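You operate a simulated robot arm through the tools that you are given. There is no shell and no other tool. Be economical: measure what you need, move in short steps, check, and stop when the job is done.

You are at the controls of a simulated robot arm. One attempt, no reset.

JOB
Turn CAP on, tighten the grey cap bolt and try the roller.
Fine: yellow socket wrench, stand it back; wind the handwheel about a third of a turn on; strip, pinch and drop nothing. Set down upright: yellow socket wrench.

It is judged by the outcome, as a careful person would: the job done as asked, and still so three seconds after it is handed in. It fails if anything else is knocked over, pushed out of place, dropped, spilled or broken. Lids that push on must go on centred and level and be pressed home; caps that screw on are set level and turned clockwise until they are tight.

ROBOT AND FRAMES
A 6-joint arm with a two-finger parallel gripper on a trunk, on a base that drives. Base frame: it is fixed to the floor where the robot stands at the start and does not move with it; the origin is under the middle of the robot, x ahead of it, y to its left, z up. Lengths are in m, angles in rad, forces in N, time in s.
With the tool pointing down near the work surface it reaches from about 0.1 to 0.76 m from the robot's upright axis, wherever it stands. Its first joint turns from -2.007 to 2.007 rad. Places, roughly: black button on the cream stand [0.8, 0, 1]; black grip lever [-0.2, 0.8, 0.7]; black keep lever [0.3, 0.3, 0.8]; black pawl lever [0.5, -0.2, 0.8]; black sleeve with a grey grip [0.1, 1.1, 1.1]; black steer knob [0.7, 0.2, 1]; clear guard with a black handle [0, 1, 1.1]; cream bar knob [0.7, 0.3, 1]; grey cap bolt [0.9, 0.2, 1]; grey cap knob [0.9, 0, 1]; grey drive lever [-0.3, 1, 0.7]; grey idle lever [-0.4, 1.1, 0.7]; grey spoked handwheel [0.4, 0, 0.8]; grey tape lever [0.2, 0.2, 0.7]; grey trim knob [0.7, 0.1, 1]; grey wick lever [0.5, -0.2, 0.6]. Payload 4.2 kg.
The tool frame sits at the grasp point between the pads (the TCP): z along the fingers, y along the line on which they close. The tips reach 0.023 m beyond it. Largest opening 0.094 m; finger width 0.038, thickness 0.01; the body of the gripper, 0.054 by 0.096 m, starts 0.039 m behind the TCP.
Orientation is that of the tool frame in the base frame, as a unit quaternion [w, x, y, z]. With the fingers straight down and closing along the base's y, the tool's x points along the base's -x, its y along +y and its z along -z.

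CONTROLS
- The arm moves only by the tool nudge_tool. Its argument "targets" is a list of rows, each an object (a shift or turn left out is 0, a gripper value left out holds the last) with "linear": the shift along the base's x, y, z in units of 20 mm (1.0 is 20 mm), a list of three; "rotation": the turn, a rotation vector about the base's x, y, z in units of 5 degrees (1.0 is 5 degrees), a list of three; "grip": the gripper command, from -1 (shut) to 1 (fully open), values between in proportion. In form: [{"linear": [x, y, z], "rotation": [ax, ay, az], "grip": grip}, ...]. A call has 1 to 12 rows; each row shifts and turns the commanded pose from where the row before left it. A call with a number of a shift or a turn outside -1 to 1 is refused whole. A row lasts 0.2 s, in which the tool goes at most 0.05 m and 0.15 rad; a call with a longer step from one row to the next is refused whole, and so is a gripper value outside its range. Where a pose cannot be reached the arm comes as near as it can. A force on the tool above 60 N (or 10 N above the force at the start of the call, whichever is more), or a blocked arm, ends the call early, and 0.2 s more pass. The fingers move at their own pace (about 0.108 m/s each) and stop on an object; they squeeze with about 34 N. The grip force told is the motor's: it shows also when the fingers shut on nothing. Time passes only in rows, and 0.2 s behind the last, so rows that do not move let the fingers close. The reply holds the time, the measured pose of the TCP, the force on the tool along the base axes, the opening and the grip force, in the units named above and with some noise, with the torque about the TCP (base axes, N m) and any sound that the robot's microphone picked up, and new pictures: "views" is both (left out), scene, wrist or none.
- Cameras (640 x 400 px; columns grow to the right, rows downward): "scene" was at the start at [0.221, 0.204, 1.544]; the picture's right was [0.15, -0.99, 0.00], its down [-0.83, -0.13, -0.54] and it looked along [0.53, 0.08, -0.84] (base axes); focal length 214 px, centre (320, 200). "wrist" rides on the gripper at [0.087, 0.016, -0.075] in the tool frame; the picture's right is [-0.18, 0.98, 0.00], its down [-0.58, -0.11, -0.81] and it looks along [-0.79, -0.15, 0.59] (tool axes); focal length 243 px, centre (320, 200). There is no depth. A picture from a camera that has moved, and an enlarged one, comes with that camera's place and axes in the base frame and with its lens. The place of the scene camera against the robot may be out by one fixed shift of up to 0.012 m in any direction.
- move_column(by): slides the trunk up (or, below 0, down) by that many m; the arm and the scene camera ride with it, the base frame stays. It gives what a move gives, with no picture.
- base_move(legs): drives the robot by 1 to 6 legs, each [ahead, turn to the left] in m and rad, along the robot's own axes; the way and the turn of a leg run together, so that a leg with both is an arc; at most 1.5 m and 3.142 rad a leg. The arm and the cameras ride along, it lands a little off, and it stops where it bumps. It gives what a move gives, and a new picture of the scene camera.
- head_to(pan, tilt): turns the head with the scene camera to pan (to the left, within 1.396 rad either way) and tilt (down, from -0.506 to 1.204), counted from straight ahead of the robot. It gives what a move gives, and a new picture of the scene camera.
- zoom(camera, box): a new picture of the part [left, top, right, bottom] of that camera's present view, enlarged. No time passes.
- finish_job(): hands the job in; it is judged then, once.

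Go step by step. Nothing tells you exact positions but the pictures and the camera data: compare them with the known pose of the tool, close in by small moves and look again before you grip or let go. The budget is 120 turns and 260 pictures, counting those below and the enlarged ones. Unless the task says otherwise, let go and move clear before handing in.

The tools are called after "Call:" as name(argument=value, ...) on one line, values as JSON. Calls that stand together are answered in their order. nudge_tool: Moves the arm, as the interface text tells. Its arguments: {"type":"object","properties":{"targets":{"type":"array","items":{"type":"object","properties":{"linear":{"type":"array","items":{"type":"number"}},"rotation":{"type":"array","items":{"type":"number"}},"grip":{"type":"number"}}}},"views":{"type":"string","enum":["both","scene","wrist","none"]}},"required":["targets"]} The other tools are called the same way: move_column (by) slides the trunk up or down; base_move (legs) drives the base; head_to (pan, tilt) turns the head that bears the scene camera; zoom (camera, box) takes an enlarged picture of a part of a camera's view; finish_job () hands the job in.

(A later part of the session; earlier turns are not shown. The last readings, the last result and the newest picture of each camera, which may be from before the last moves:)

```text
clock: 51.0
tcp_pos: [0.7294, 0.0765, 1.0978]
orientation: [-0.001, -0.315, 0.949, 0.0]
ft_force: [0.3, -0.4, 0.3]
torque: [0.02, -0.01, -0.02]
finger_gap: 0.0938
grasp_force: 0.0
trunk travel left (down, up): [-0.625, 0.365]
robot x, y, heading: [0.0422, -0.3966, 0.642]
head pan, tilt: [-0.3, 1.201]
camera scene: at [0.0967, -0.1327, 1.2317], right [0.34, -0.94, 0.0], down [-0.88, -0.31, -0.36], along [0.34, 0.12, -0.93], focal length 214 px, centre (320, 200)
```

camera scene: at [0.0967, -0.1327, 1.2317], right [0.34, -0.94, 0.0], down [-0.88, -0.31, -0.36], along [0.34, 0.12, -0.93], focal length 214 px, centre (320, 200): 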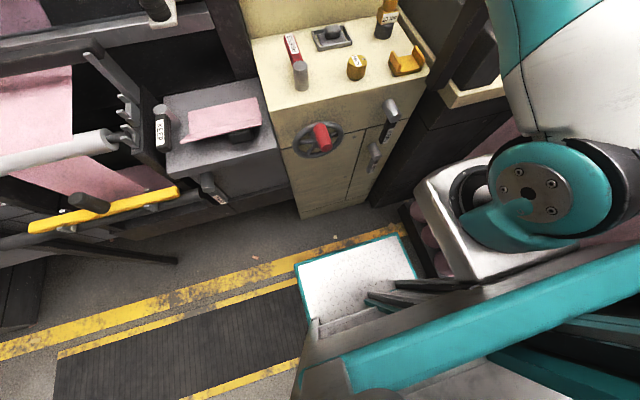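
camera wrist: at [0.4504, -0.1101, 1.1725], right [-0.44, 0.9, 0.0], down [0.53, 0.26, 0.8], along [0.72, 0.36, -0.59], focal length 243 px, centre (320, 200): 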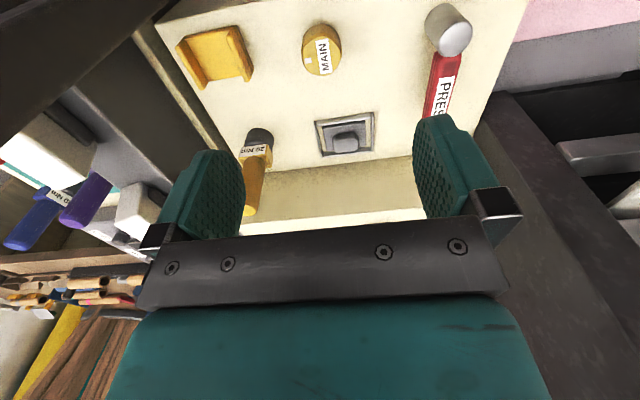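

I'll pull the tool back a little, drive in 0.13 m more, and survey the panel with both cameras.

Call:
nudge_tool(targets=[{"linear": [-0.8, -0.6, 0.4]}, {"linear": [-0.8, -0.6, 0.4]}, {"linear": [-0.8, -0.6, 0.4]}, {"linear": [-0.8, -0.6, 0.3]}, {"linear": [-0.8, -0.6, 0]}, {"linear": [-0.8, -0.6, 0]}], views="none")

Call:
base_move(legs=[[0.13, 0]])

Call:
head_to(pan=-0.5, tilt=0.4)

Call:
nudge_tool(targets=[{"linear": [0, 0, 0]}], views="wrist")

```text
clock: 52.4
tcp_pos: [0.6339, 0.0057, 1.128]
orientation: [-0.001, -0.316, 0.949, 0.0]
ft_force: [0.8, -0.3, -0.6]
torque: [-0.04, 0.04, 0.01]
finger_gap: 0.0939
grasp_force: 0.1
trunk travel left (down, up): [-0.625, 0.365]
robot x, y, heading: [0.0403, -0.3962, 0.642]
head pan, tilt: [-0.3, 1.201]
```

```text
clock: 53.7
tcp_pos: [0.7388, 0.085, 1.1279]
orientation: [0.0, -0.316, 0.949, -0.001]
ft_force: [0.1, -1.0, 0.4]
torque: [0.02, -0.03, 0.02]
finger_gap: 0.0938
grasp_force: 0.1
trunk travel left (down, up): [-0.625, 0.365]
robot x, y, heading: [0.1412, -0.317, 0.64]
head pan, tilt: [-0.3, 1.201]
camera scene: at [0.2015, -0.0539, 1.2316], right [0.34, -0.94, 0.0], down [-0.88, -0.31, -0.36], along [0.34, 0.12, -0.93], focal length 214 px, centre (320, 200)
```

scene: 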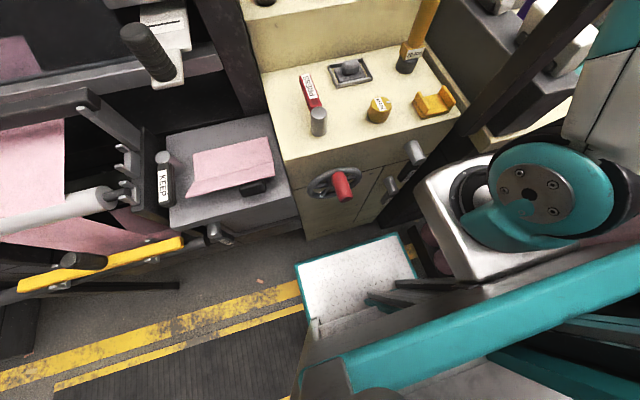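

```text
clock: 54.8
tcp_pos: [0.7387, 0.0851, 1.1285]
orientation: [0.0, -0.316, 0.949, 0.0]
ft_force: [0.0, 0.4, 0.2]
torque: [0.01, 0.0, 0.02]
finger_gap: 0.0941
grasp_force: 0.1
trunk travel left (down, up): [-0.625, 0.365]
robot x, y, heading: [0.144, -0.3184, 0.646]
head pan, tilt: [-0.499, 0.4]
camera scene: at [0.2404, -0.0594, 1.2944], right [0.14, -0.99, 0.0], down [-0.39, -0.06, -0.92], along [0.91, 0.13, -0.39], focal length 214 px, centre (320, 200)
```

scene: 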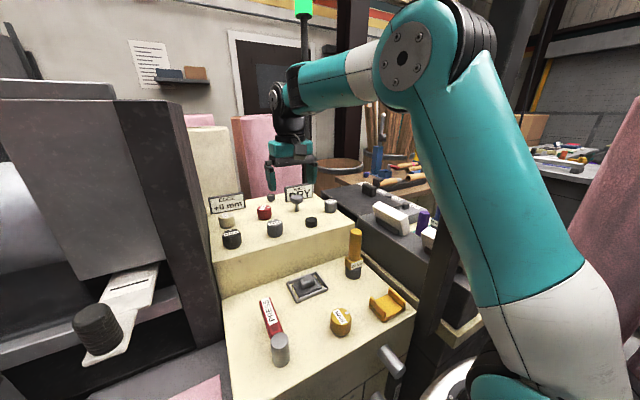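

```text
clock: 55.2
tcp_pos: [0.7385, 0.0838, 1.1288]
orientation: [-0.002, -0.317, 0.949, 0.0]
ft_force: [0.4, -0.1, -0.3]
torque: [-0.02, -0.01, -0.01]
finger_gap: 0.0939
grasp_force: 0.1
trunk travel left (down, up): [-0.625, 0.365]
robot x, y, heading: [0.1428, -0.3199, 0.644]
head pan, tilt: [-0.499, 0.4]
camera wrist: at [0.66, 0.0454, 1.2028], right [-0.44, 0.9, 0.0], down [0.53, 0.26, 0.81], along [0.72, 0.36, -0.59], focal length 243 px, centre (320, 200)
```

wrist: 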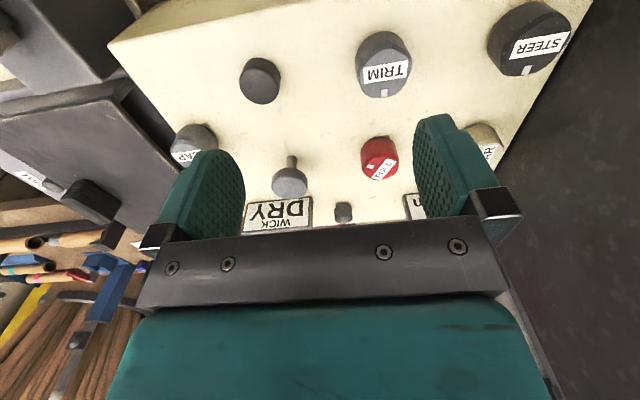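

I'll check elbow-to-bar clearance before going on.

Call:
head_to(pan=-0.6, tilt=-0.3)

```text
clock: 56.3
tcp_pos: [0.739, 0.0841, 1.128]
orientation: [0.0, -0.317, 0.948, -0.001]
ft_force: [0.7, 1.0, -0.2]
torque: [0.02, -0.01, 0.0]
finger_gap: 0.094
grasp_force: 0.0
trunk travel left (down, up): [-0.625, 0.365]
robot x, y, heading: [0.1441, -0.3179, 0.644]
head pan, tilt: [-0.6, -0.3]
camera scene: at [0.2273, -0.0694, 1.3569], right [0.04, -1.0, 0.0], down [0.29, 0.01, -0.96], along [0.95, 0.04, 0.29], focal length 214 px, centre (320, 200)
```

scene: 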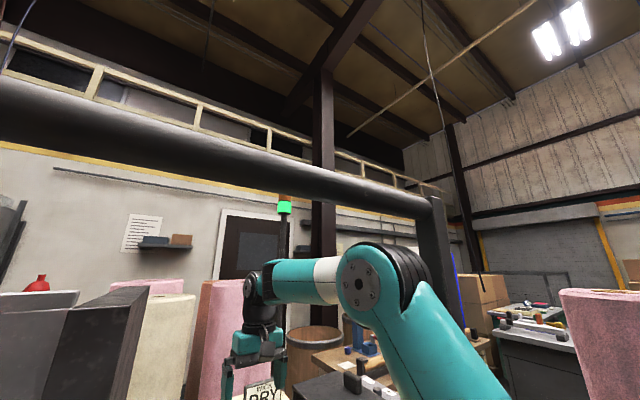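

Elbow clears the bar. Now move over CAP, pre-rotating the gripper about +80° so I can turn it clockwise 90°.

Call:
nudge_tool(targets=[{"linear": [0.9, -0.52, 0], "rotation": [0, 0, 1]}, {"linear": [0.9, -0.52, 0], "rotation": [0, 0, 1]}, {"linear": [0.9, -0.52, 0], "rotation": [0, 0, 1]}, {"linear": [0.9, -0.52, 0], "rotation": [0, 0, 1]}, {"linear": [0.9, -0.52, 0], "rotation": [0, 0, 1]}, {"linear": [0.9, -0.52, 0], "rotation": [0, 0, 1]}, {"linear": [0.9, -0.52, 0], "rotation": [0, 0, 1]}, {"linear": [0.9, -0.52, 0], "rotation": [0, 0, 1]}], views="none")

Call:
nudge_tool(targets=[{"rotation": [0, 0, 1]}, {"rotation": [0, 0, 1]}, {"rotation": [0, 0, 1]}, {"rotation": [0, 0, 1]}, {"rotation": [0, 0, 1]}, {"rotation": [0, 0, 1]}, {"rotation": [0, 0, 1]}, {"rotation": [0, 0, 1]}], views="wrist")

Call:
head_to(pan=-0.4, tilt=0.5)

Call:
zoom(camera="scene", box=[200, 110, 380, 230])

```text
clock: 58.1
tcp_pos: [0.8837, 0.0032, 1.1289]
orientation: [-0.002, -0.622, 0.783, 0.0]
ft_force: [-0.2, -1.2, 0.0]
torque: [0.02, 0.02, 0.0]
finger_gap: 0.0941
grasp_force: 0.2
trunk travel left (down, up): [-0.625, 0.365]
robot x, y, heading: [0.1436, -0.3169, 0.641]
head pan, tilt: [-0.6, -0.3]
```

```text
clock: 59.9
tcp_pos: [0.8822, 0.0021, 1.1285]
orientation: [0.001, 0.853, -0.522, 0.0]
ft_force: [-0.6, -0.4, -0.1]
torque: [0.05, -0.04, -0.02]
finger_gap: 0.0939
grasp_force: 0.0
trunk travel left (down, up): [-0.625, 0.365]
robot x, y, heading: [0.1442, -0.3164, 0.645]
head pan, tilt: [-0.6, -0.3]
camera wrist: at [0.9077, -0.0826, 1.203], right [-0.96, -0.28, 0.0], down [-0.17, 0.57, 0.81], along [-0.23, 0.77, -0.59], focal length 243 px, centre (320, 200)
```

wrist: 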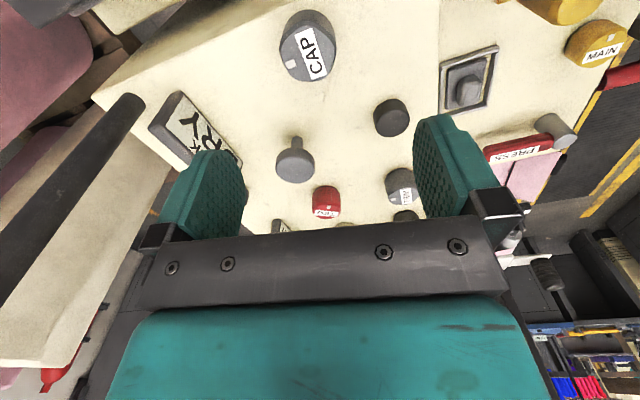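

```text
clock: 61.0
tcp_pos: [0.883, 0.0012, 1.1284]
orientation: [0.0, 0.852, -0.524, 0.001]
ft_force: [-0.1, -0.3, -0.1]
torque: [0.02, -0.02, 0.0]
finger_gap: 0.0939
grasp_force: 0.1
trunk travel left (down, up): [-0.625, 0.365]
robot x, y, heading: [0.1421, -0.3161, 0.642]
head pan, tilt: [-0.4, 0.499]
camera scene: at [0.2371, -0.0508, 1.2854], right [0.24, -0.97, 0.0], down [-0.46, -0.12, -0.88], along [0.85, 0.21, -0.48], focal length 214 px, centre (320, 200)
```

scene: 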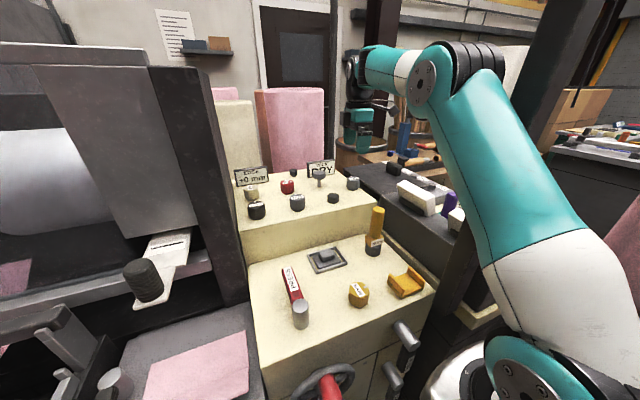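

```text
3.33 times, centred on (290, 170) of scene
camera zoom: at [0.2371, -0.0508, 1.2854], right [0.24, -0.97, 0.0], down [-0.46, -0.12, -0.88], along [0.85, 0.21, -0.48], focal length 715 px, centre (420, 300)
```

zoom: 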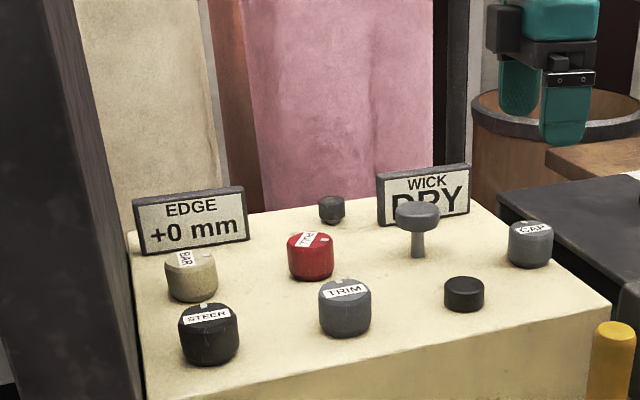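

Call:
nudge_tool(targets=[{"linear": [0.2, -0.12, -0.9]}, {"linear": [0.2, -0.12, -0.9]}, {"linear": [0, 0, -0.9]}, {"linear": [0, 0, -0.8]}], views="both")

Call:
zoom(camera="scene", box=[290, 110, 410, 210])

```text
clock: 62.0
tcp_pos: [0.89, -0.0033, 1.0581]
orientation: [0.0, 0.853, -0.523, 0.0]
ft_force: [-0.2, 0.9, 0.4]
torque: [0.02, -0.04, 0.02]
finger_gap: 0.094
grasp_force: 0.1
trunk travel left (down, up): [-0.625, 0.365]
robot x, y, heading: [0.1448, -0.3161, 0.644]
head pan, tilt: [-0.4, 0.499]
camera scene: at [0.237, -0.0509, 1.2853], right [0.24, -0.97, 0.0], down [-0.46, -0.12, -0.88], along [0.85, 0.21, -0.48], focal length 214 px, centre (320, 200)
camera wrist: at [0.9147, -0.0875, 1.1325], right [-0.96, -0.28, 0.0], down [-0.17, 0.57, 0.81], along [-0.23, 0.77, -0.59], focal length 243 px, centre (320, 200)
```

scene: 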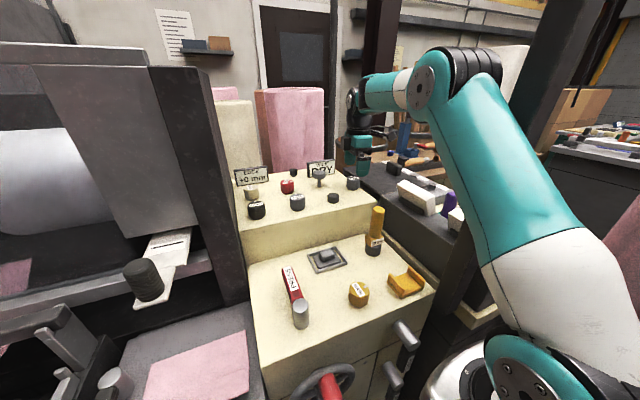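
wrist: 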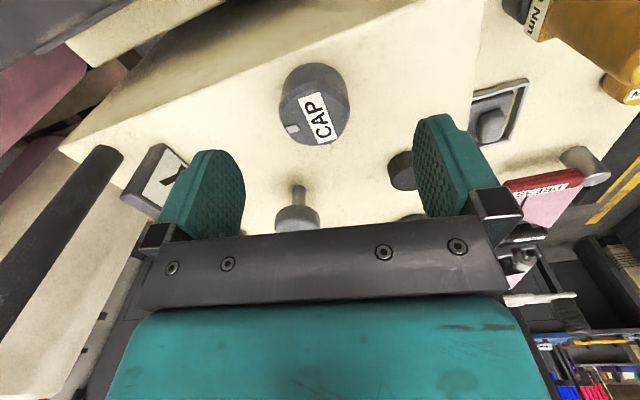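

```text
4.00 times, centred on (350, 160) of scene
camera zoom: at [0.237, -0.0509, 1.2853], right [0.24, -0.97, 0.0], down [-0.46, -0.12, -0.88], along [0.85, 0.21, -0.48], focal length 858 px, centre (200, 360)
```

zoom: 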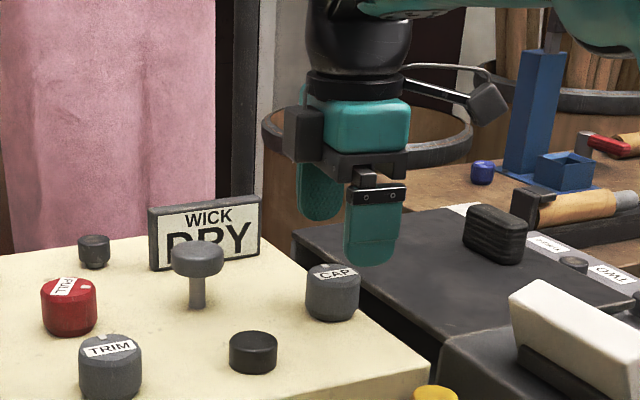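

Call:
nudge_tool(targets=[{"linear": [0.05, -0.1, -0.7]}, {"linear": [0.05, -0.1, -0.7]}], views="wrist")

Call:
zoom(camera="scene", box=[310, 130, 400, 205])

Call:
zoom(camera="wrist", box=[180, 40, 460, 230])

```text
clock: 62.6
tcp_pos: [0.8914, -0.0058, 1.0293]
orientation: [0.0, 0.852, -0.523, 0.001]
ft_force: [-0.4, -0.6, 0.2]
torque: [0.01, 0.02, 0.01]
finger_gap: 0.0941
grasp_force: 0.0
trunk travel left (down, up): [-0.625, 0.365]
robot x, y, heading: [0.1458, -0.3194, 0.642]
head pan, tilt: [-0.4, 0.499]
camera wrist: at [0.9161, -0.091, 1.1034], right [-0.96, -0.28, 0.0], down [-0.17, 0.57, 0.81], along [-0.23, 0.77, -0.59], focal length 243 px, centre (320, 200)
```

wrist: 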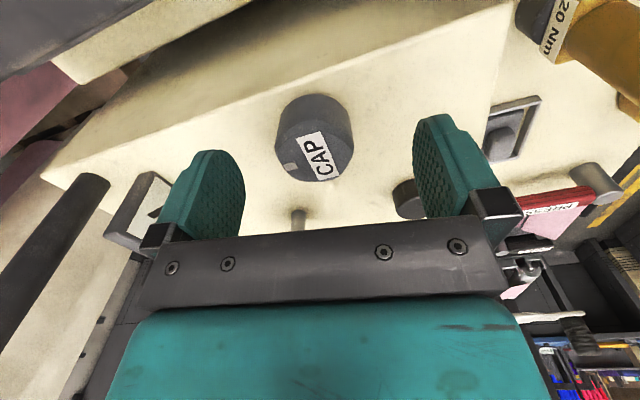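

```text
5.33 times, centred on (355, 168) of scene
camera zoom: at [0.237, -0.0509, 1.2853], right [0.24, -0.97, 0.0], down [-0.46, -0.12, -0.88], along [0.85, 0.21, -0.48], focal length 1144 px, centre (133, 373)
```

zoom: 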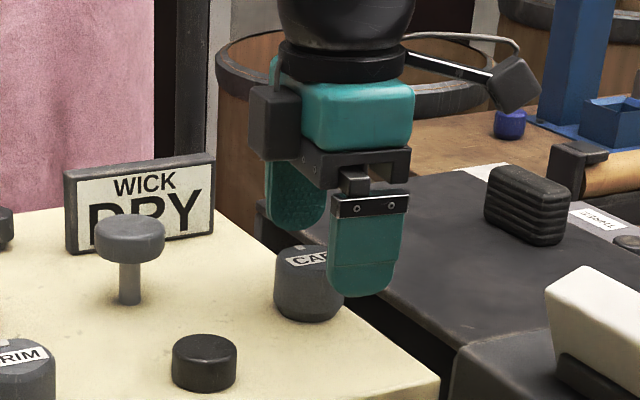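

```text
2.11 times, centred on (320, 135) of wrist
camera zoom: at [0.9161, -0.091, 1.1034], right [-0.96, -0.28, 0.0], down [-0.17, 0.57, 0.81], along [-0.23, 0.77, -0.59], focal length 511 px, centre (320, 337)
```

zoom: 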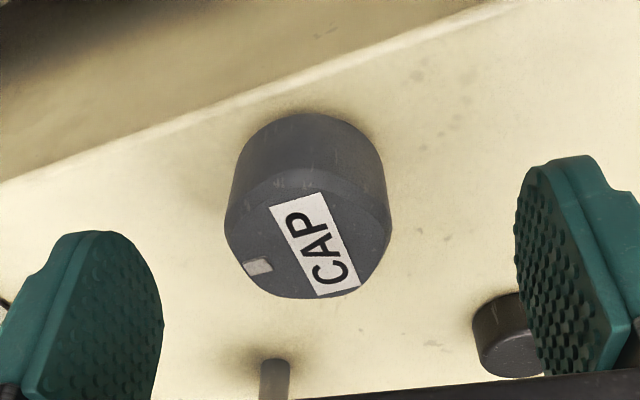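

Triangulating puts CAP's centre near (0.890, 0.005) with its top near z 0.993. I'll shift, descend and check.

Call:
nudge_tool(targets=[{"linear": [-0.05, 0.5, 0]}, {"linear": [0, 0, -0.7]}, {"linear": [0, 0, -0.7]}], views="wrist")

Call:
zoom(camera="scene", box=[310, 130, 400, 205])

```text
clock: 63.4
tcp_pos: [0.8929, 0.0031, 1.001]
orientation: [0.0, 0.852, -0.523, 0.001]
ft_force: [-0.2, -0.8, -0.1]
torque: [-0.01, -0.01, 0.02]
finger_gap: 0.0941
grasp_force: 0.0
trunk travel left (down, up): [-0.625, 0.365]
robot x, y, heading: [0.1445, -0.3183, 0.643]
head pan, tilt: [-0.4, 0.499]
camera wrist: at [0.9163, -0.0816, 1.0756], right [-0.96, -0.28, 0.0], down [-0.17, 0.57, 0.81], along [-0.23, 0.77, -0.59], focal length 243 px, centre (320, 200)
```

wrist: 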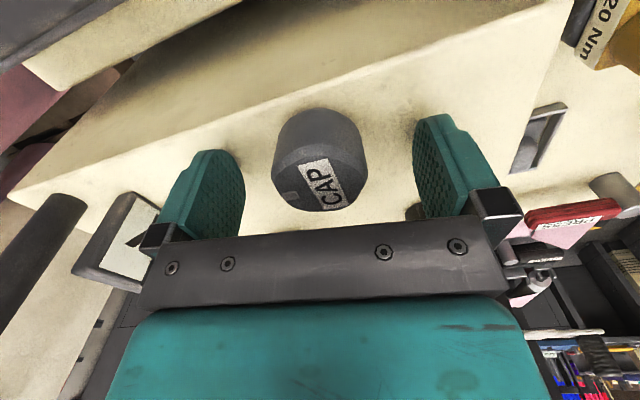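

```text
5.33 times, centred on (355, 168) of scene
camera zoom: at [0.237, -0.0509, 1.2853], right [0.24, -0.97, 0.0], down [-0.46, -0.12, -0.88], along [0.85, 0.21, -0.48], focal length 1144 px, centre (133, 373)
```

zoom: 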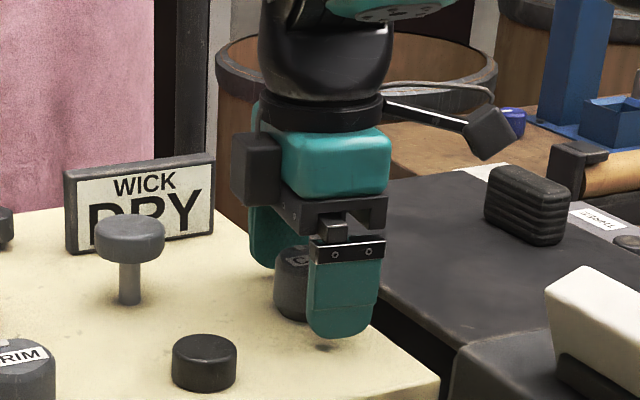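

Aligned with the knob between the fingers. Lower a bit more and close.

Call:
nudge_tool(targets=[{"linear": [0, 0, -0.5]}, {"grip": 0.2}, {"grip": -0.2}, {"grip": -1}, {"grip": -1}, {"grip": -1}], views="wrist")

Call:
zoom(camera="scene", box=[310, 130, 400, 205])

```text
clock: 64.8
tcp_pos: [0.8924, 0.0033, 0.9929]
orientation: [-0.001, 0.852, -0.524, 0.002]
ft_force: [6.6, 2.7, 28.6]
torque: [-0.84, 1.69, 0.16]
finger_gap: 0.0433
grasp_force: 44.3
trunk travel left (down, up): [-0.625, 0.365]
robot x, y, heading: [0.1447, -0.3185, 0.646]
head pan, tilt: [-0.4, 0.499]
camera wrist: at [0.9159, -0.0818, 1.0675], right [-0.96, -0.28, 0.0], down [-0.17, 0.57, 0.81], along [-0.22, 0.77, -0.59], focal length 243 px, centre (320, 200)
```

wrist: 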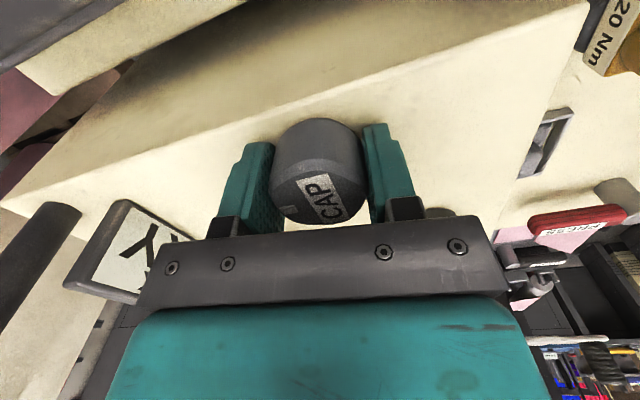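

```text
5.33 times, centred on (355, 168) of scene
camera zoom: at [0.2365, -0.0511, 1.2856], right [0.24, -0.97, 0.0], down [-0.46, -0.12, -0.88], along [0.85, 0.21, -0.48], focal length 1144 px, centre (133, 373)
```

zoom: 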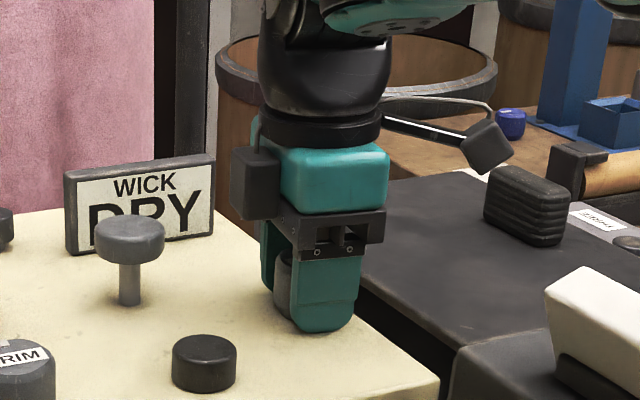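

Knob gripped (tips just touching the panel). I'll ease up a few mm and turn clockwise.

Call:
nudge_tool(targets=[{"linear": [0, 0, 0.2]}, {"rotation": [0, 0, -1]}, {"rotation": [0, 0, -1]}, {"rotation": [0, 0, -1]}, {"rotation": [0, 0, -1]}, {"rotation": [0, 0, -1]}, {"rotation": [0, 0, -1]}, {"rotation": [0, 0, -1]}, {"rotation": [0, 0, -1]}, {"rotation": [0, 0, -1]}], views="wrist")

```text
clock: 67.0
tcp_pos: [0.8929, 0.0038, 0.9937]
orientation: [-0.003, -0.586, 0.81, 0.0]
ft_force: [4.1, 7.2, -31.9]
torque: [0.15, -1.36, 0.04]
finger_gap: 0.0423
grasp_force: 44.9
trunk travel left (down, up): [-0.625, 0.365]
robot x, y, heading: [0.1482, -0.3176, 0.646]
head pan, tilt: [-0.4, 0.499]
camera wrist: at [0.8509, -0.0741, 1.0687], right [-0.88, 0.48, 0.0], down [0.29, 0.52, 0.8], along [0.39, 0.7, -0.6], focal length 243 px, centre (320, 200)
```

wrist: 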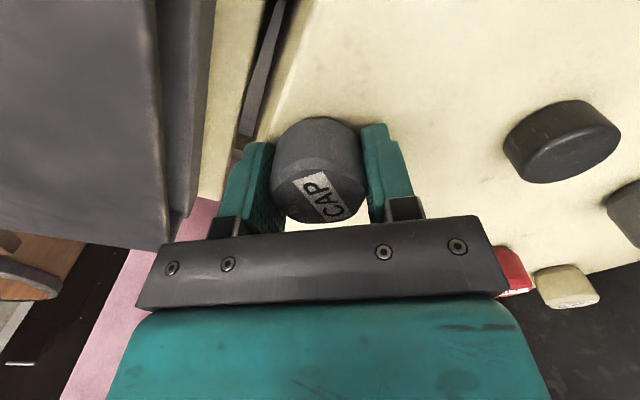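

The knob turns with the gripper. Continue the remaining 45°.

Call:
nudge_tool(targets=[{"linear": [0, 0, -0.1]}, {"rotation": [0, 0, -1]}, {"rotation": [0, 0, -1]}, {"rotation": [0, 0, -1]}, {"rotation": [0, 0, -1]}, {"rotation": [0, 0, -1]}, {"rotation": [0, 0, -1]}, {"rotation": [0, 0, -1]}, {"rotation": [0, 0, -1]}, {"rotation": [0, 0, -1]}], views="wrist")

Call:
zoom(camera="scene", box=[270, 130, 390, 210])

```text
clock: 69.2
tcp_pos: [0.8942, 0.0014, 0.9937]
orientation: [-0.001, -0.231, 0.973, 0.001]
ft_force: [27.5, -2.1, -8.8]
torque: [-0.39, -1.24, 0.06]
finger_gap: 0.0426
grasp_force: 45.1
trunk travel left (down, up): [-0.625, 0.365]
robot x, y, heading: [0.1453, -0.3206, 0.646]
head pan, tilt: [-0.4, 0.499]
camera wrist: at [0.8095, -0.0227, 1.0684], right [-0.28, 0.96, 0.0], down [0.57, 0.16, 0.81], along [0.78, 0.22, -0.59], focal length 243 px, centre (320, 200)
```

wrist: 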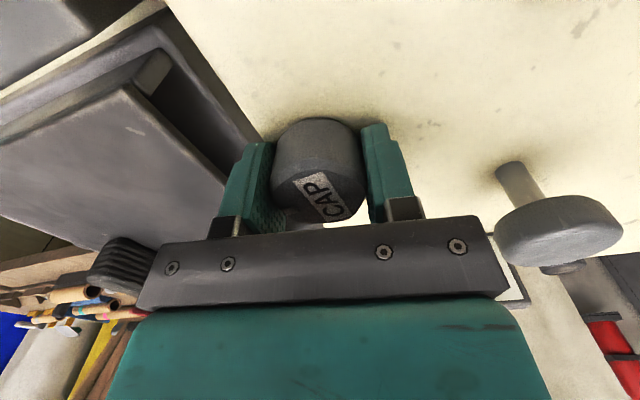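

```text
5.00 times, centred on (330, 170) of scene
camera zoom: at [0.2388, -0.0509, 1.2852], right [0.24, -0.97, 0.0], down [-0.47, -0.12, -0.88], along [0.85, 0.21, -0.48], focal length 1072 px, centre (270, 350)
```

zoom: 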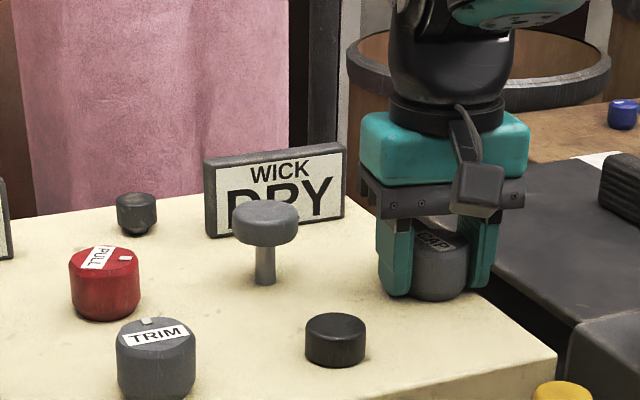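

Call:
nudge_tool(targets=[{"grip": 0.2}, {"grip": 1}, {"linear": [0, 0, 0]}, {"linear": [0, 0, 0.7]}, {"linear": [0, 0, 1]}, {"linear": [0, 0, 1]}, {"linear": [0, 0, 1]}, {"linear": [0, 0, 1]}, {"linear": [0, 0, 1]}], views="wrist")

Call:
zoom(camera="scene", box=[270, 130, 390, 210])

```text
clock: 71.2
tcp_pos: [0.8916, 0.0023, 1.109]
orientation: [-0.001, -0.232, 0.973, 0.0]
ft_force: [0.1, 0.1, -0.5]
torque: [0.01, 0.03, 0.01]
finger_gap: 0.0941
grasp_force: 0.0
trunk travel left (down, up): [-0.625, 0.365]
robot x, y, heading: [0.1451, -0.3157, 0.641]
head pan, tilt: [-0.4, 0.499]
camera wrist: at [0.8071, -0.0221, 1.1834], right [-0.28, 0.96, 0.0], down [0.57, 0.17, 0.81], along [0.77, 0.23, -0.59], focal length 243 px, centre (320, 200)
```

wrist: 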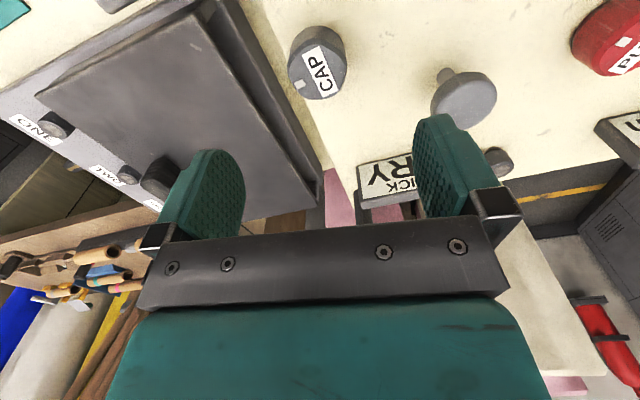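

```text
5.00 times, centred on (330, 170) of scene
camera zoom: at [0.2372, -0.0509, 1.2853], right [0.24, -0.97, 0.0], down [-0.46, -0.12, -0.88], along [0.85, 0.21, -0.48], focal length 1072 px, centre (270, 350)
```

zoom: 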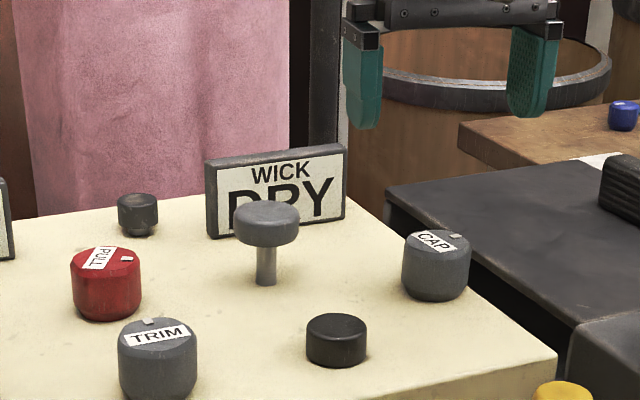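

CAP followed the gripper; I'll check its pointer against PULL and MAIN closely.

Call:
zoom(camera="wrist", box=[270, 0, 370, 110])

Call:
zoom(camera="scene", box=[275, 165, 375, 215])

Call:
zoom(camera="scene", box=[270, 235, 430, 335])

```text
3.64 times, centred on (320, 55) of wrist
camera zoom: at [0.8071, -0.0221, 1.1834], right [-0.28, 0.96, 0.0], down [0.57, 0.17, 0.81], along [0.77, 0.23, -0.59], focal length 882 px, centre (320, 727)
```

zoom: 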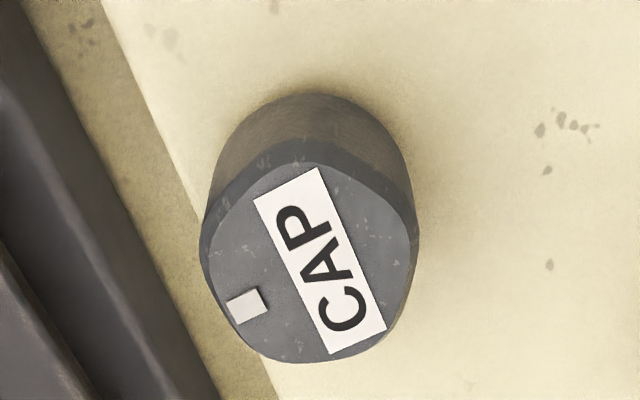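

```text
6.40 times, centred on (325, 190) of scene
camera zoom: at [0.2372, -0.0509, 1.2853], right [0.24, -0.97, 0.0], down [-0.46, -0.12, -0.88], along [0.85, 0.21, -0.48], focal length 1373 px, centre (288, 264)
```

zoom: 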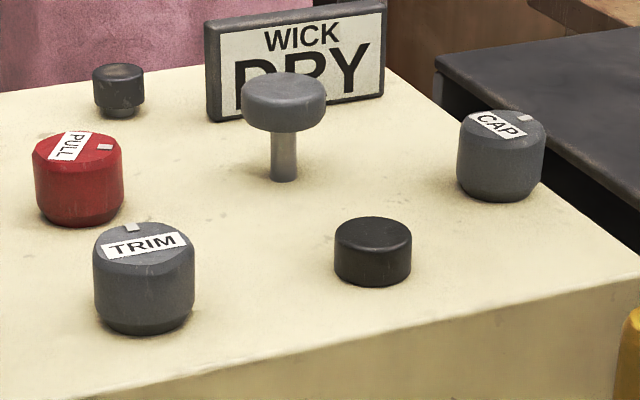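

```text
4.00 times, centred on (350, 285) of scene
camera zoom: at [0.2372, -0.0509, 1.2853], right [0.24, -0.97, 0.0], down [-0.46, -0.12, -0.88], along [0.85, 0.21, -0.48], focal length 858 px, centre (200, -140)
```

zoom: 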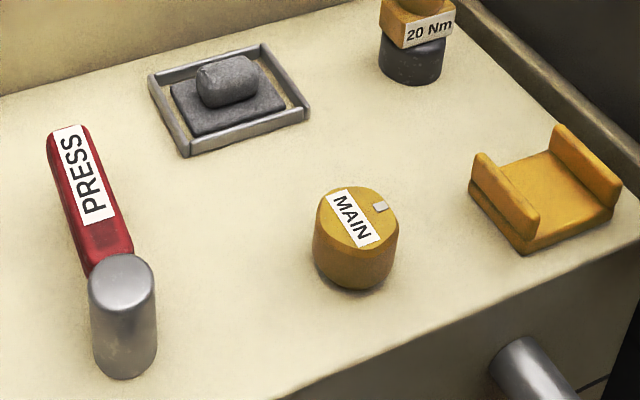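

CAP reads about 85° clockwise; I'll re-grip and give it the last few degrees so it matches MAIN.

Call:
nudge_tool(targets=[{"linear": [-0.08, 0.05, -1]}, {"linear": [0, 0, -1]}, {"linear": [0, 0, -1]}, {"linear": [0, 0, -1]}, {"linear": [0, 0, -1]}, {"linear": [0, 0, -0.6], "grip": 0}, {"grip": -1}, {"grip": -1}, {"rotation": [0, 0, -1]}, {"rotation": [0, 0, -0.7]}, {"rotation": [0, 0, 0]}], views="none")

Call:
nudge_tool(targets=[{"grip": 0.2}, {"grip": 1}, {"linear": [0, 0, 0]}, {"linear": [0, 0, 0.7]}, {"linear": [0, 0, 1]}, {"linear": [0, 0, 1]}, {"linear": [0, 0, 1]}, {"linear": [0, 0, 1]}, {"linear": [0, 0, 1]}], views="wrist")

Call:
zoom(camera="wrist", box=[270, 0, 370, 110])

```text
clock: 73.6
tcp_pos: [0.8928, 0.0008, 0.9973]
orientation: [0.002, -0.157, 0.988, 0.0]
ft_force: [26.8, -27.0, 15.2]
torque: [-0.51, -0.87, 1.26]
finger_gap: 0.0428
grasp_force: 45.0
trunk travel left (down, up): [-0.625, 0.365]
robot x, y, heading: [0.1476, -0.3173, 0.647]
head pan, tilt: [-0.4, 0.499]
```

```text
clock: 75.6
tcp_pos: [0.8901, 0.0047, 1.1111]
orientation: [-0.001, -0.16, 0.987, 0.0]
ft_force: [-0.7, -1.0, 0.0]
torque: [0.01, -0.02, 0.02]
finger_gap: 0.0941
grasp_force: 0.1
trunk travel left (down, up): [-0.625, 0.365]
robot x, y, heading: [0.1418, -0.3163, 0.643]
head pan, tilt: [-0.4, 0.499]
camera wrist: at [0.8034, -0.0085, 1.1857], right [-0.13, 0.99, 0.0], down [0.59, 0.08, 0.81], along [0.8, 0.11, -0.59], focal length 243 px, centre (320, 200)
```

wrist: 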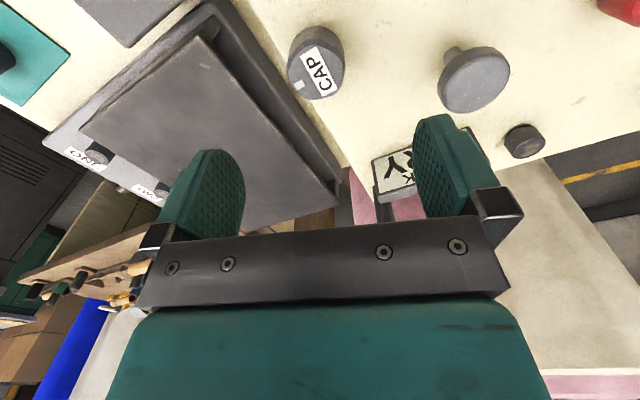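

```text
3.64 times, centred on (320, 55) of wrist
camera zoom: at [0.8034, -0.0085, 1.1857], right [-0.13, 0.99, 0.0], down [0.59, 0.08, 0.81], along [0.8, 0.11, -0.59], focal length 882 px, centre (320, 727)
```

zoom: 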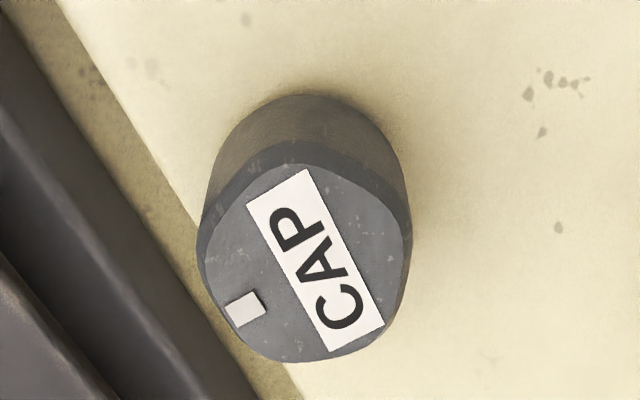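

CAP is home against its stop at about 90°. Next the wrench: I'll back the base 0.2 m so the tool hangs over it with the arm still extended under the bar.

Call:
base_move(legs=[[-0.2, 0]])

Call:
nudge_tool(targets=[{"rotation": [0, 0, 1]}, {"rotation": [0, 0, 1]}, {"rotation": [0, 0, 1]}, {"rotation": [0, 0, 0.6]}], views="both")

```text
clock: 77.2
tcp_pos: [0.7294, -0.1197, 1.112]
orientation: [-0.001, -0.158, 0.987, 0.0]
ft_force: [0.6, -0.2, 0.0]
torque: [0.01, -0.02, 0.0]
finger_gap: 0.0939
grasp_force: 0.1
trunk travel left (down, up): [-0.625, 0.365]
robot x, y, heading: [-0.0191, -0.4442, 0.644]
head pan, tilt: [-0.4, 0.499]
camera scene: at [0.0743, -0.1725, 1.2853], right [0.24, -0.97, 0.0], down [-0.46, -0.12, -0.88], along [0.85, 0.21, -0.48], focal length 214 px, centre (320, 200)
```

scene: 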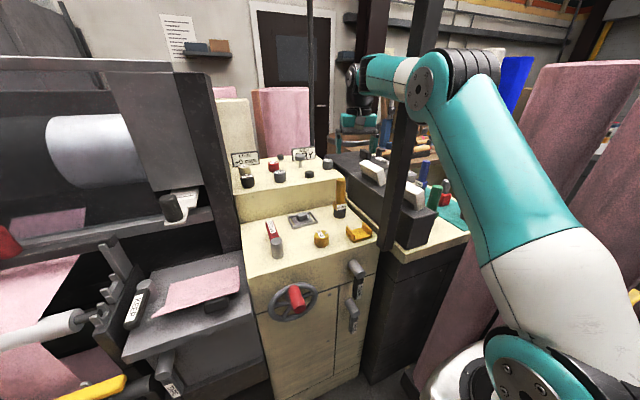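

```text
clock: 78.2
tcp_pos: [0.7294, -0.12, 1.1119]
orientation: [-0.001, -0.313, 0.95, 0.0]
ft_force: [0.0, -0.2, 0.2]
torque: [0.0, -0.03, -0.02]
finger_gap: 0.0939
grasp_force: 0.1
trunk travel left (down, up): [-0.625, 0.365]
robot x, y, heading: [-0.0205, -0.4413, 0.646]
head pan, tilt: [-0.4, 0.499]
camera scene: at [0.0743, -0.1725, 1.2853], right [0.24, -0.97, 0.0], down [-0.46, -0.12, -0.88], along [0.85, 0.21, -0.48], focal length 214 px, centre (320, 200)
camera wrist: at [0.6498, -0.158, 1.1857], right [-0.43, 0.9, 0.0], down [0.53, 0.26, 0.81], along [0.73, 0.35, -0.59], focal length 243 px, centre (320, 200)
```

scene: 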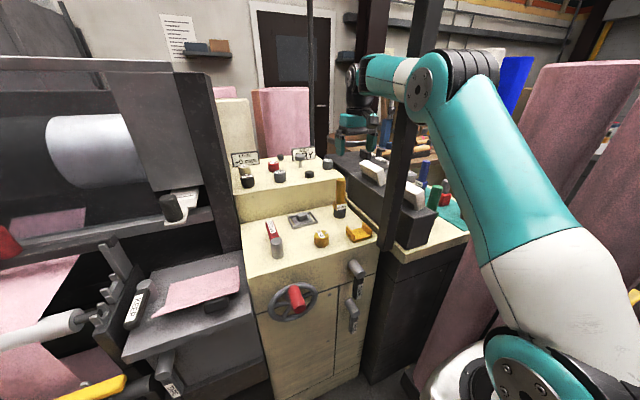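
wrist: 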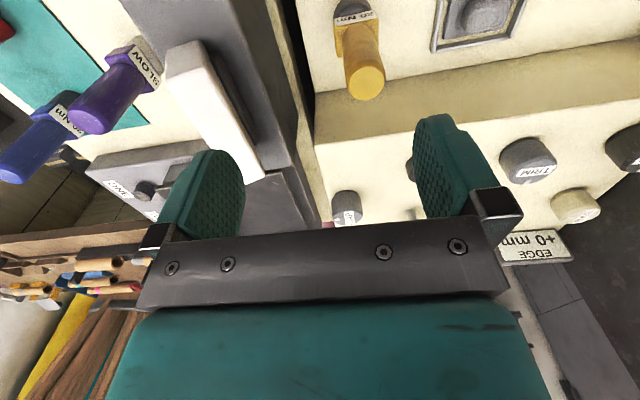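

Wrench located near (0.7145, −0.093), top near z 1.02. I'll tilt the tool 25° forward (for reach at the bolt later) and centre over it.

Call:
nudge_tool(targets=[{"linear": [-0.15, 0.27, 0], "rotation": [0.6, -0.8, 0]}, {"linear": [-0.15, 0.27, 0], "rotation": [0.6, -0.8, 0]}, {"linear": [-0.15, 0.27, 0], "rotation": [0.6, -0.8, 0]}, {"linear": [-0.15, 0.27, 0], "rotation": [0.6, -0.8, 0]}, {"linear": [-0.15, 0.27, 0], "rotation": [0.6, -0.8, 0]}], views="both")

Call:
zoom(camera="scene", box=[270, 90, 430, 250])

```text
clock: 79.5
tcp_pos: [0.7133, -0.0906, 1.1107]
orientation: [0.206, -0.304, 0.928, 0.071]
ft_force: [0.2, -0.2, 0.0]
torque: [-0.02, 0.01, 0.03]
finger_gap: 0.0941
grasp_force: 0.0
trunk travel left (down, up): [-0.625, 0.365]
robot x, y, heading: [-0.0165, -0.4424, 0.648]
head pan, tilt: [-0.4, 0.499]
camera scene: at [0.0744, -0.1725, 1.2853], right [0.24, -0.97, 0.0], down [-0.46, -0.12, -0.88], along [0.85, 0.21, -0.48], focal length 214 px, centre (320, 200)
camera wrist: at [0.6155, -0.1444, 1.1424], right [-0.45, 0.89, 0.08], down [0.22, 0.02, 0.98], along [0.87, 0.45, -0.2], focal length 243 px, centre (320, 200)
```

scene: 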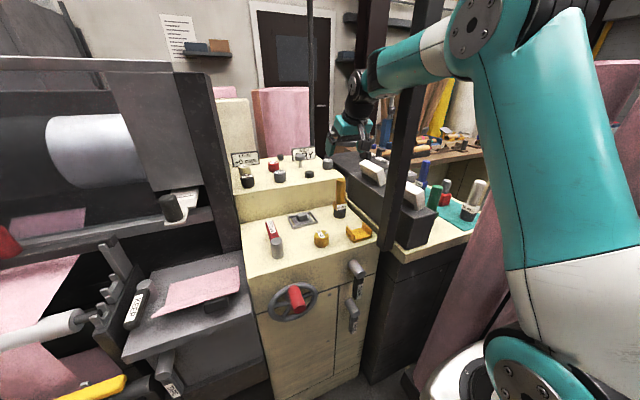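
wrist: 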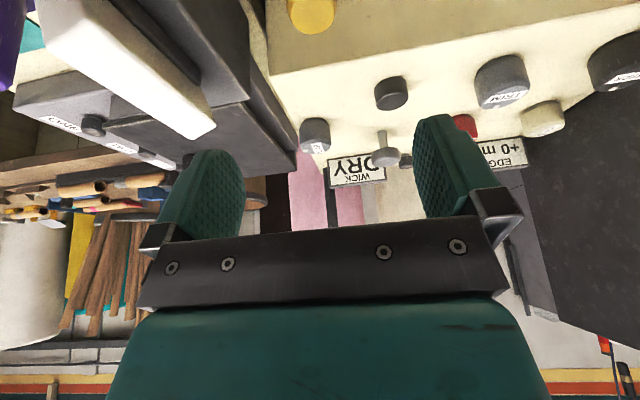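

```text
2.50 times, centred on (350, 170) of scene
camera zoom: at [0.0744, -0.1725, 1.2853], right [0.24, -0.97, 0.0], down [-0.46, -0.12, -0.88], along [0.85, 0.21, -0.48], focal length 536 px, centre (245, 275)
```

zoom: 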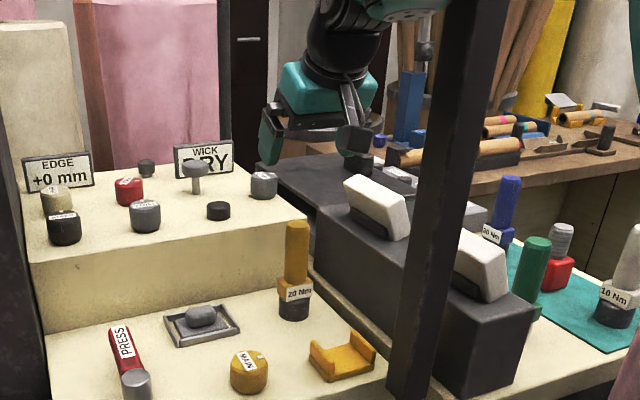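

Call:
nudge_tool(targets=[{"linear": [-0.1, -0.05, -1]}, {"linear": [-0.1, -0.05, -1]}, {"linear": [0, 0, -0.9]}], views="both")

Call:
zoom(camera="scene", box=[310, 110, 390, 220])

```text
clock: 80.2
tcp_pos: [0.7102, -0.096, 1.053]
orientation: [0.205, -0.302, 0.928, 0.069]
ft_force: [-0.1, 0.1, 0.2]
torque: [0.0, 0.0, -0.01]
finger_gap: 0.0941
grasp_force: 0.0
trunk travel left (down, up): [-0.625, 0.365]
robot x, y, heading: [-0.0149, -0.4394, 0.644]
head pan, tilt: [-0.4, 0.499]
camera scene: at [0.0742, -0.1726, 1.2853], right [0.24, -0.97, 0.0], down [-0.46, -0.12, -0.88], along [0.85, 0.21, -0.48], focal length 214 px, centre (320, 200)
camera wrist: at [0.6108, -0.1483, 1.0833], right [-0.45, 0.89, 0.08], down [0.22, 0.02, 0.98], along [0.87, 0.45, -0.2], focal length 243 px, centre (320, 200)
```

scene: 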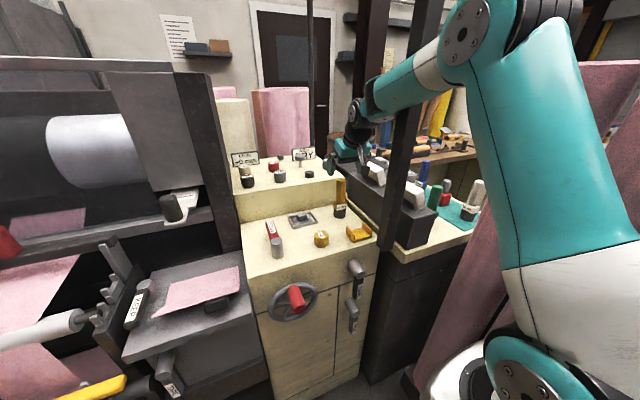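
wrist: 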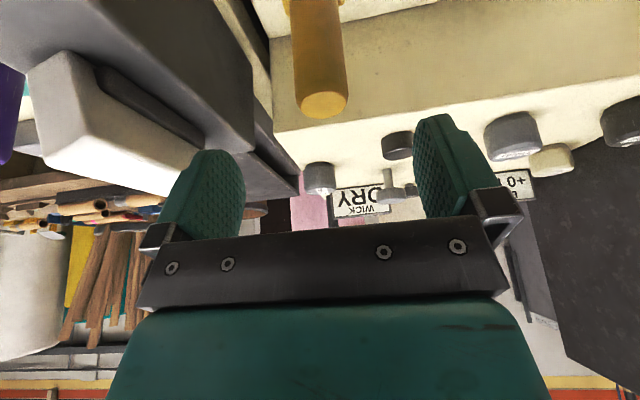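

```text
3.64 times, centred on (350, 165) of scene
camera zoom: at [0.0742, -0.1726, 1.2853], right [0.24, -0.97, 0.0], down [-0.46, -0.12, -0.88], along [0.85, 0.21, -0.48], focal length 780 px, centre (211, 327)
```

zoom: 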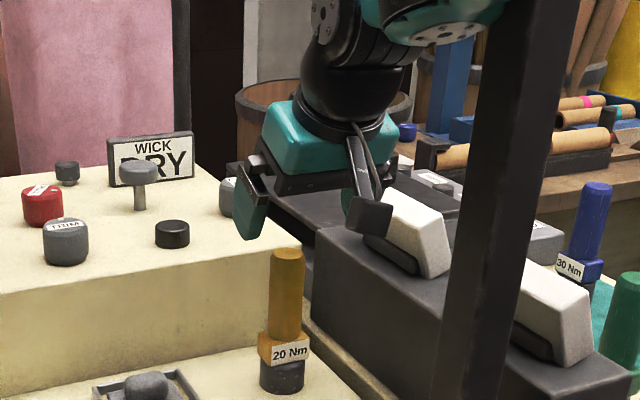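

Wrench refined to about (0.721, −0.084), top z ≈ 1.00. Shift and descend around the handle, then check.

Call:
nudge_tool(targets=[{"linear": [0.3, 0.3, 0]}, {"linear": [0.25, 0.3, -0.5]}, {"linear": [0, 0, -0.9]}, {"linear": [0, 0, -0.9]}], views="wrist")

Call:
zoom(camera="scene", box=[310, 110, 390, 220])

```text
clock: 81.2
tcp_pos: [0.7196, -0.0816, 1.0068]
orientation: [0.205, -0.304, 0.928, 0.07]
ft_force: [0.1, -0.1, 0.8]
torque: [0.0, -0.02, -0.01]
finger_gap: 0.0938
grasp_force: 0.0
trunk travel left (down, up): [-0.625, 0.365]
robot x, y, heading: [-0.0183, -0.4392, 0.637]
head pan, tilt: [-0.4, 0.499]
camera wrist: at [0.621, -0.1351, 1.0377], right [-0.45, 0.89, 0.08], down [0.22, 0.02, 0.98], along [0.87, 0.45, -0.2], focal length 243 px, centre (320, 200)
```

wrist: 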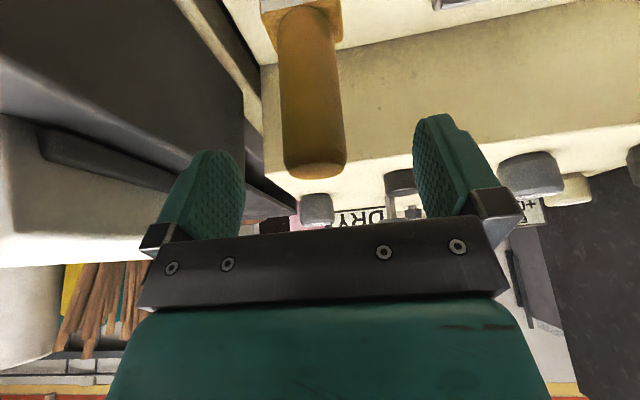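

```text
3.64 times, centred on (350, 165) of scene
camera zoom: at [0.0742, -0.1726, 1.2853], right [0.24, -0.97, 0.0], down [-0.46, -0.12, -0.88], along [0.85, 0.21, -0.48], focal length 780 px, centre (211, 327)
```

zoom: 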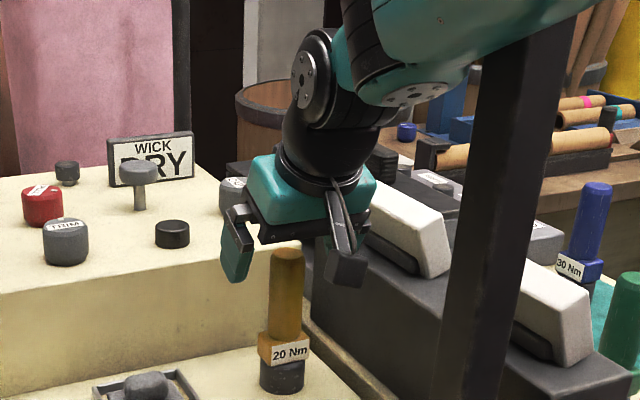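

Lined up; lower onto the handle and close.

Call:
nudge_tool(targets=[{"linear": [0.03, 0, -0.9]}, {"linear": [0, 0, -0.8]}, {"grip": 0.2}, {"grip": -0.4}, {"grip": -1}, {"grip": -1}], views="wrist")

Call:
zoom(camera="scene", box=[310, 110, 390, 220])

```text
clock: 82.7
tcp_pos: [0.7206, -0.0835, 0.9727]
orientation: [0.203, -0.304, 0.928, 0.07]
ft_force: [0.2, -1.1, 0.4]
torque: [-0.07, -0.11, 0.01]
finger_gap: 0.0312
grasp_force: 33.6
trunk travel left (down, up): [-0.625, 0.365]
robot x, y, heading: [-0.0167, -0.4365, 0.644]
head pan, tilt: [-0.4, 0.499]
camera wrist: at [0.6214, -0.1354, 1.0036], right [-0.45, 0.89, 0.08], down [0.22, 0.02, 0.98], along [0.87, 0.45, -0.2], focal length 243 px, centre (320, 200)
```

wrist: 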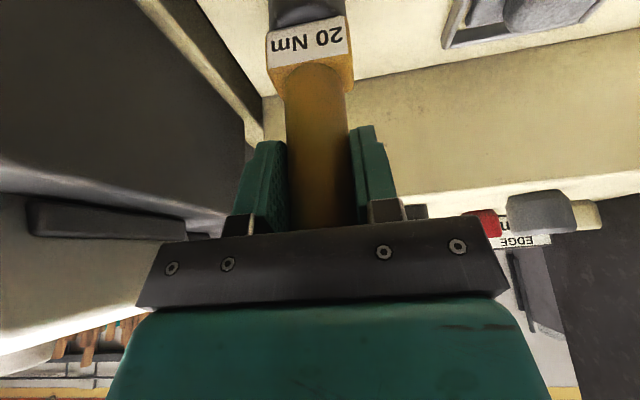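

```text
3.64 times, centred on (350, 165) of scene
camera zoom: at [0.0743, -0.1725, 1.2853], right [0.24, -0.97, 0.0], down [-0.46, -0.12, -0.88], along [0.85, 0.21, -0.48], focal length 780 px, centre (211, 327)
```

zoom: 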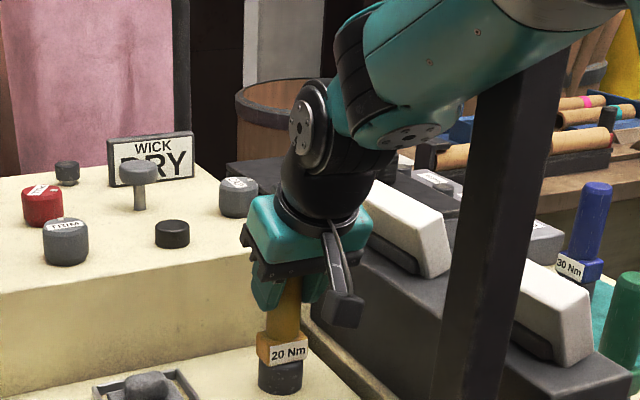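

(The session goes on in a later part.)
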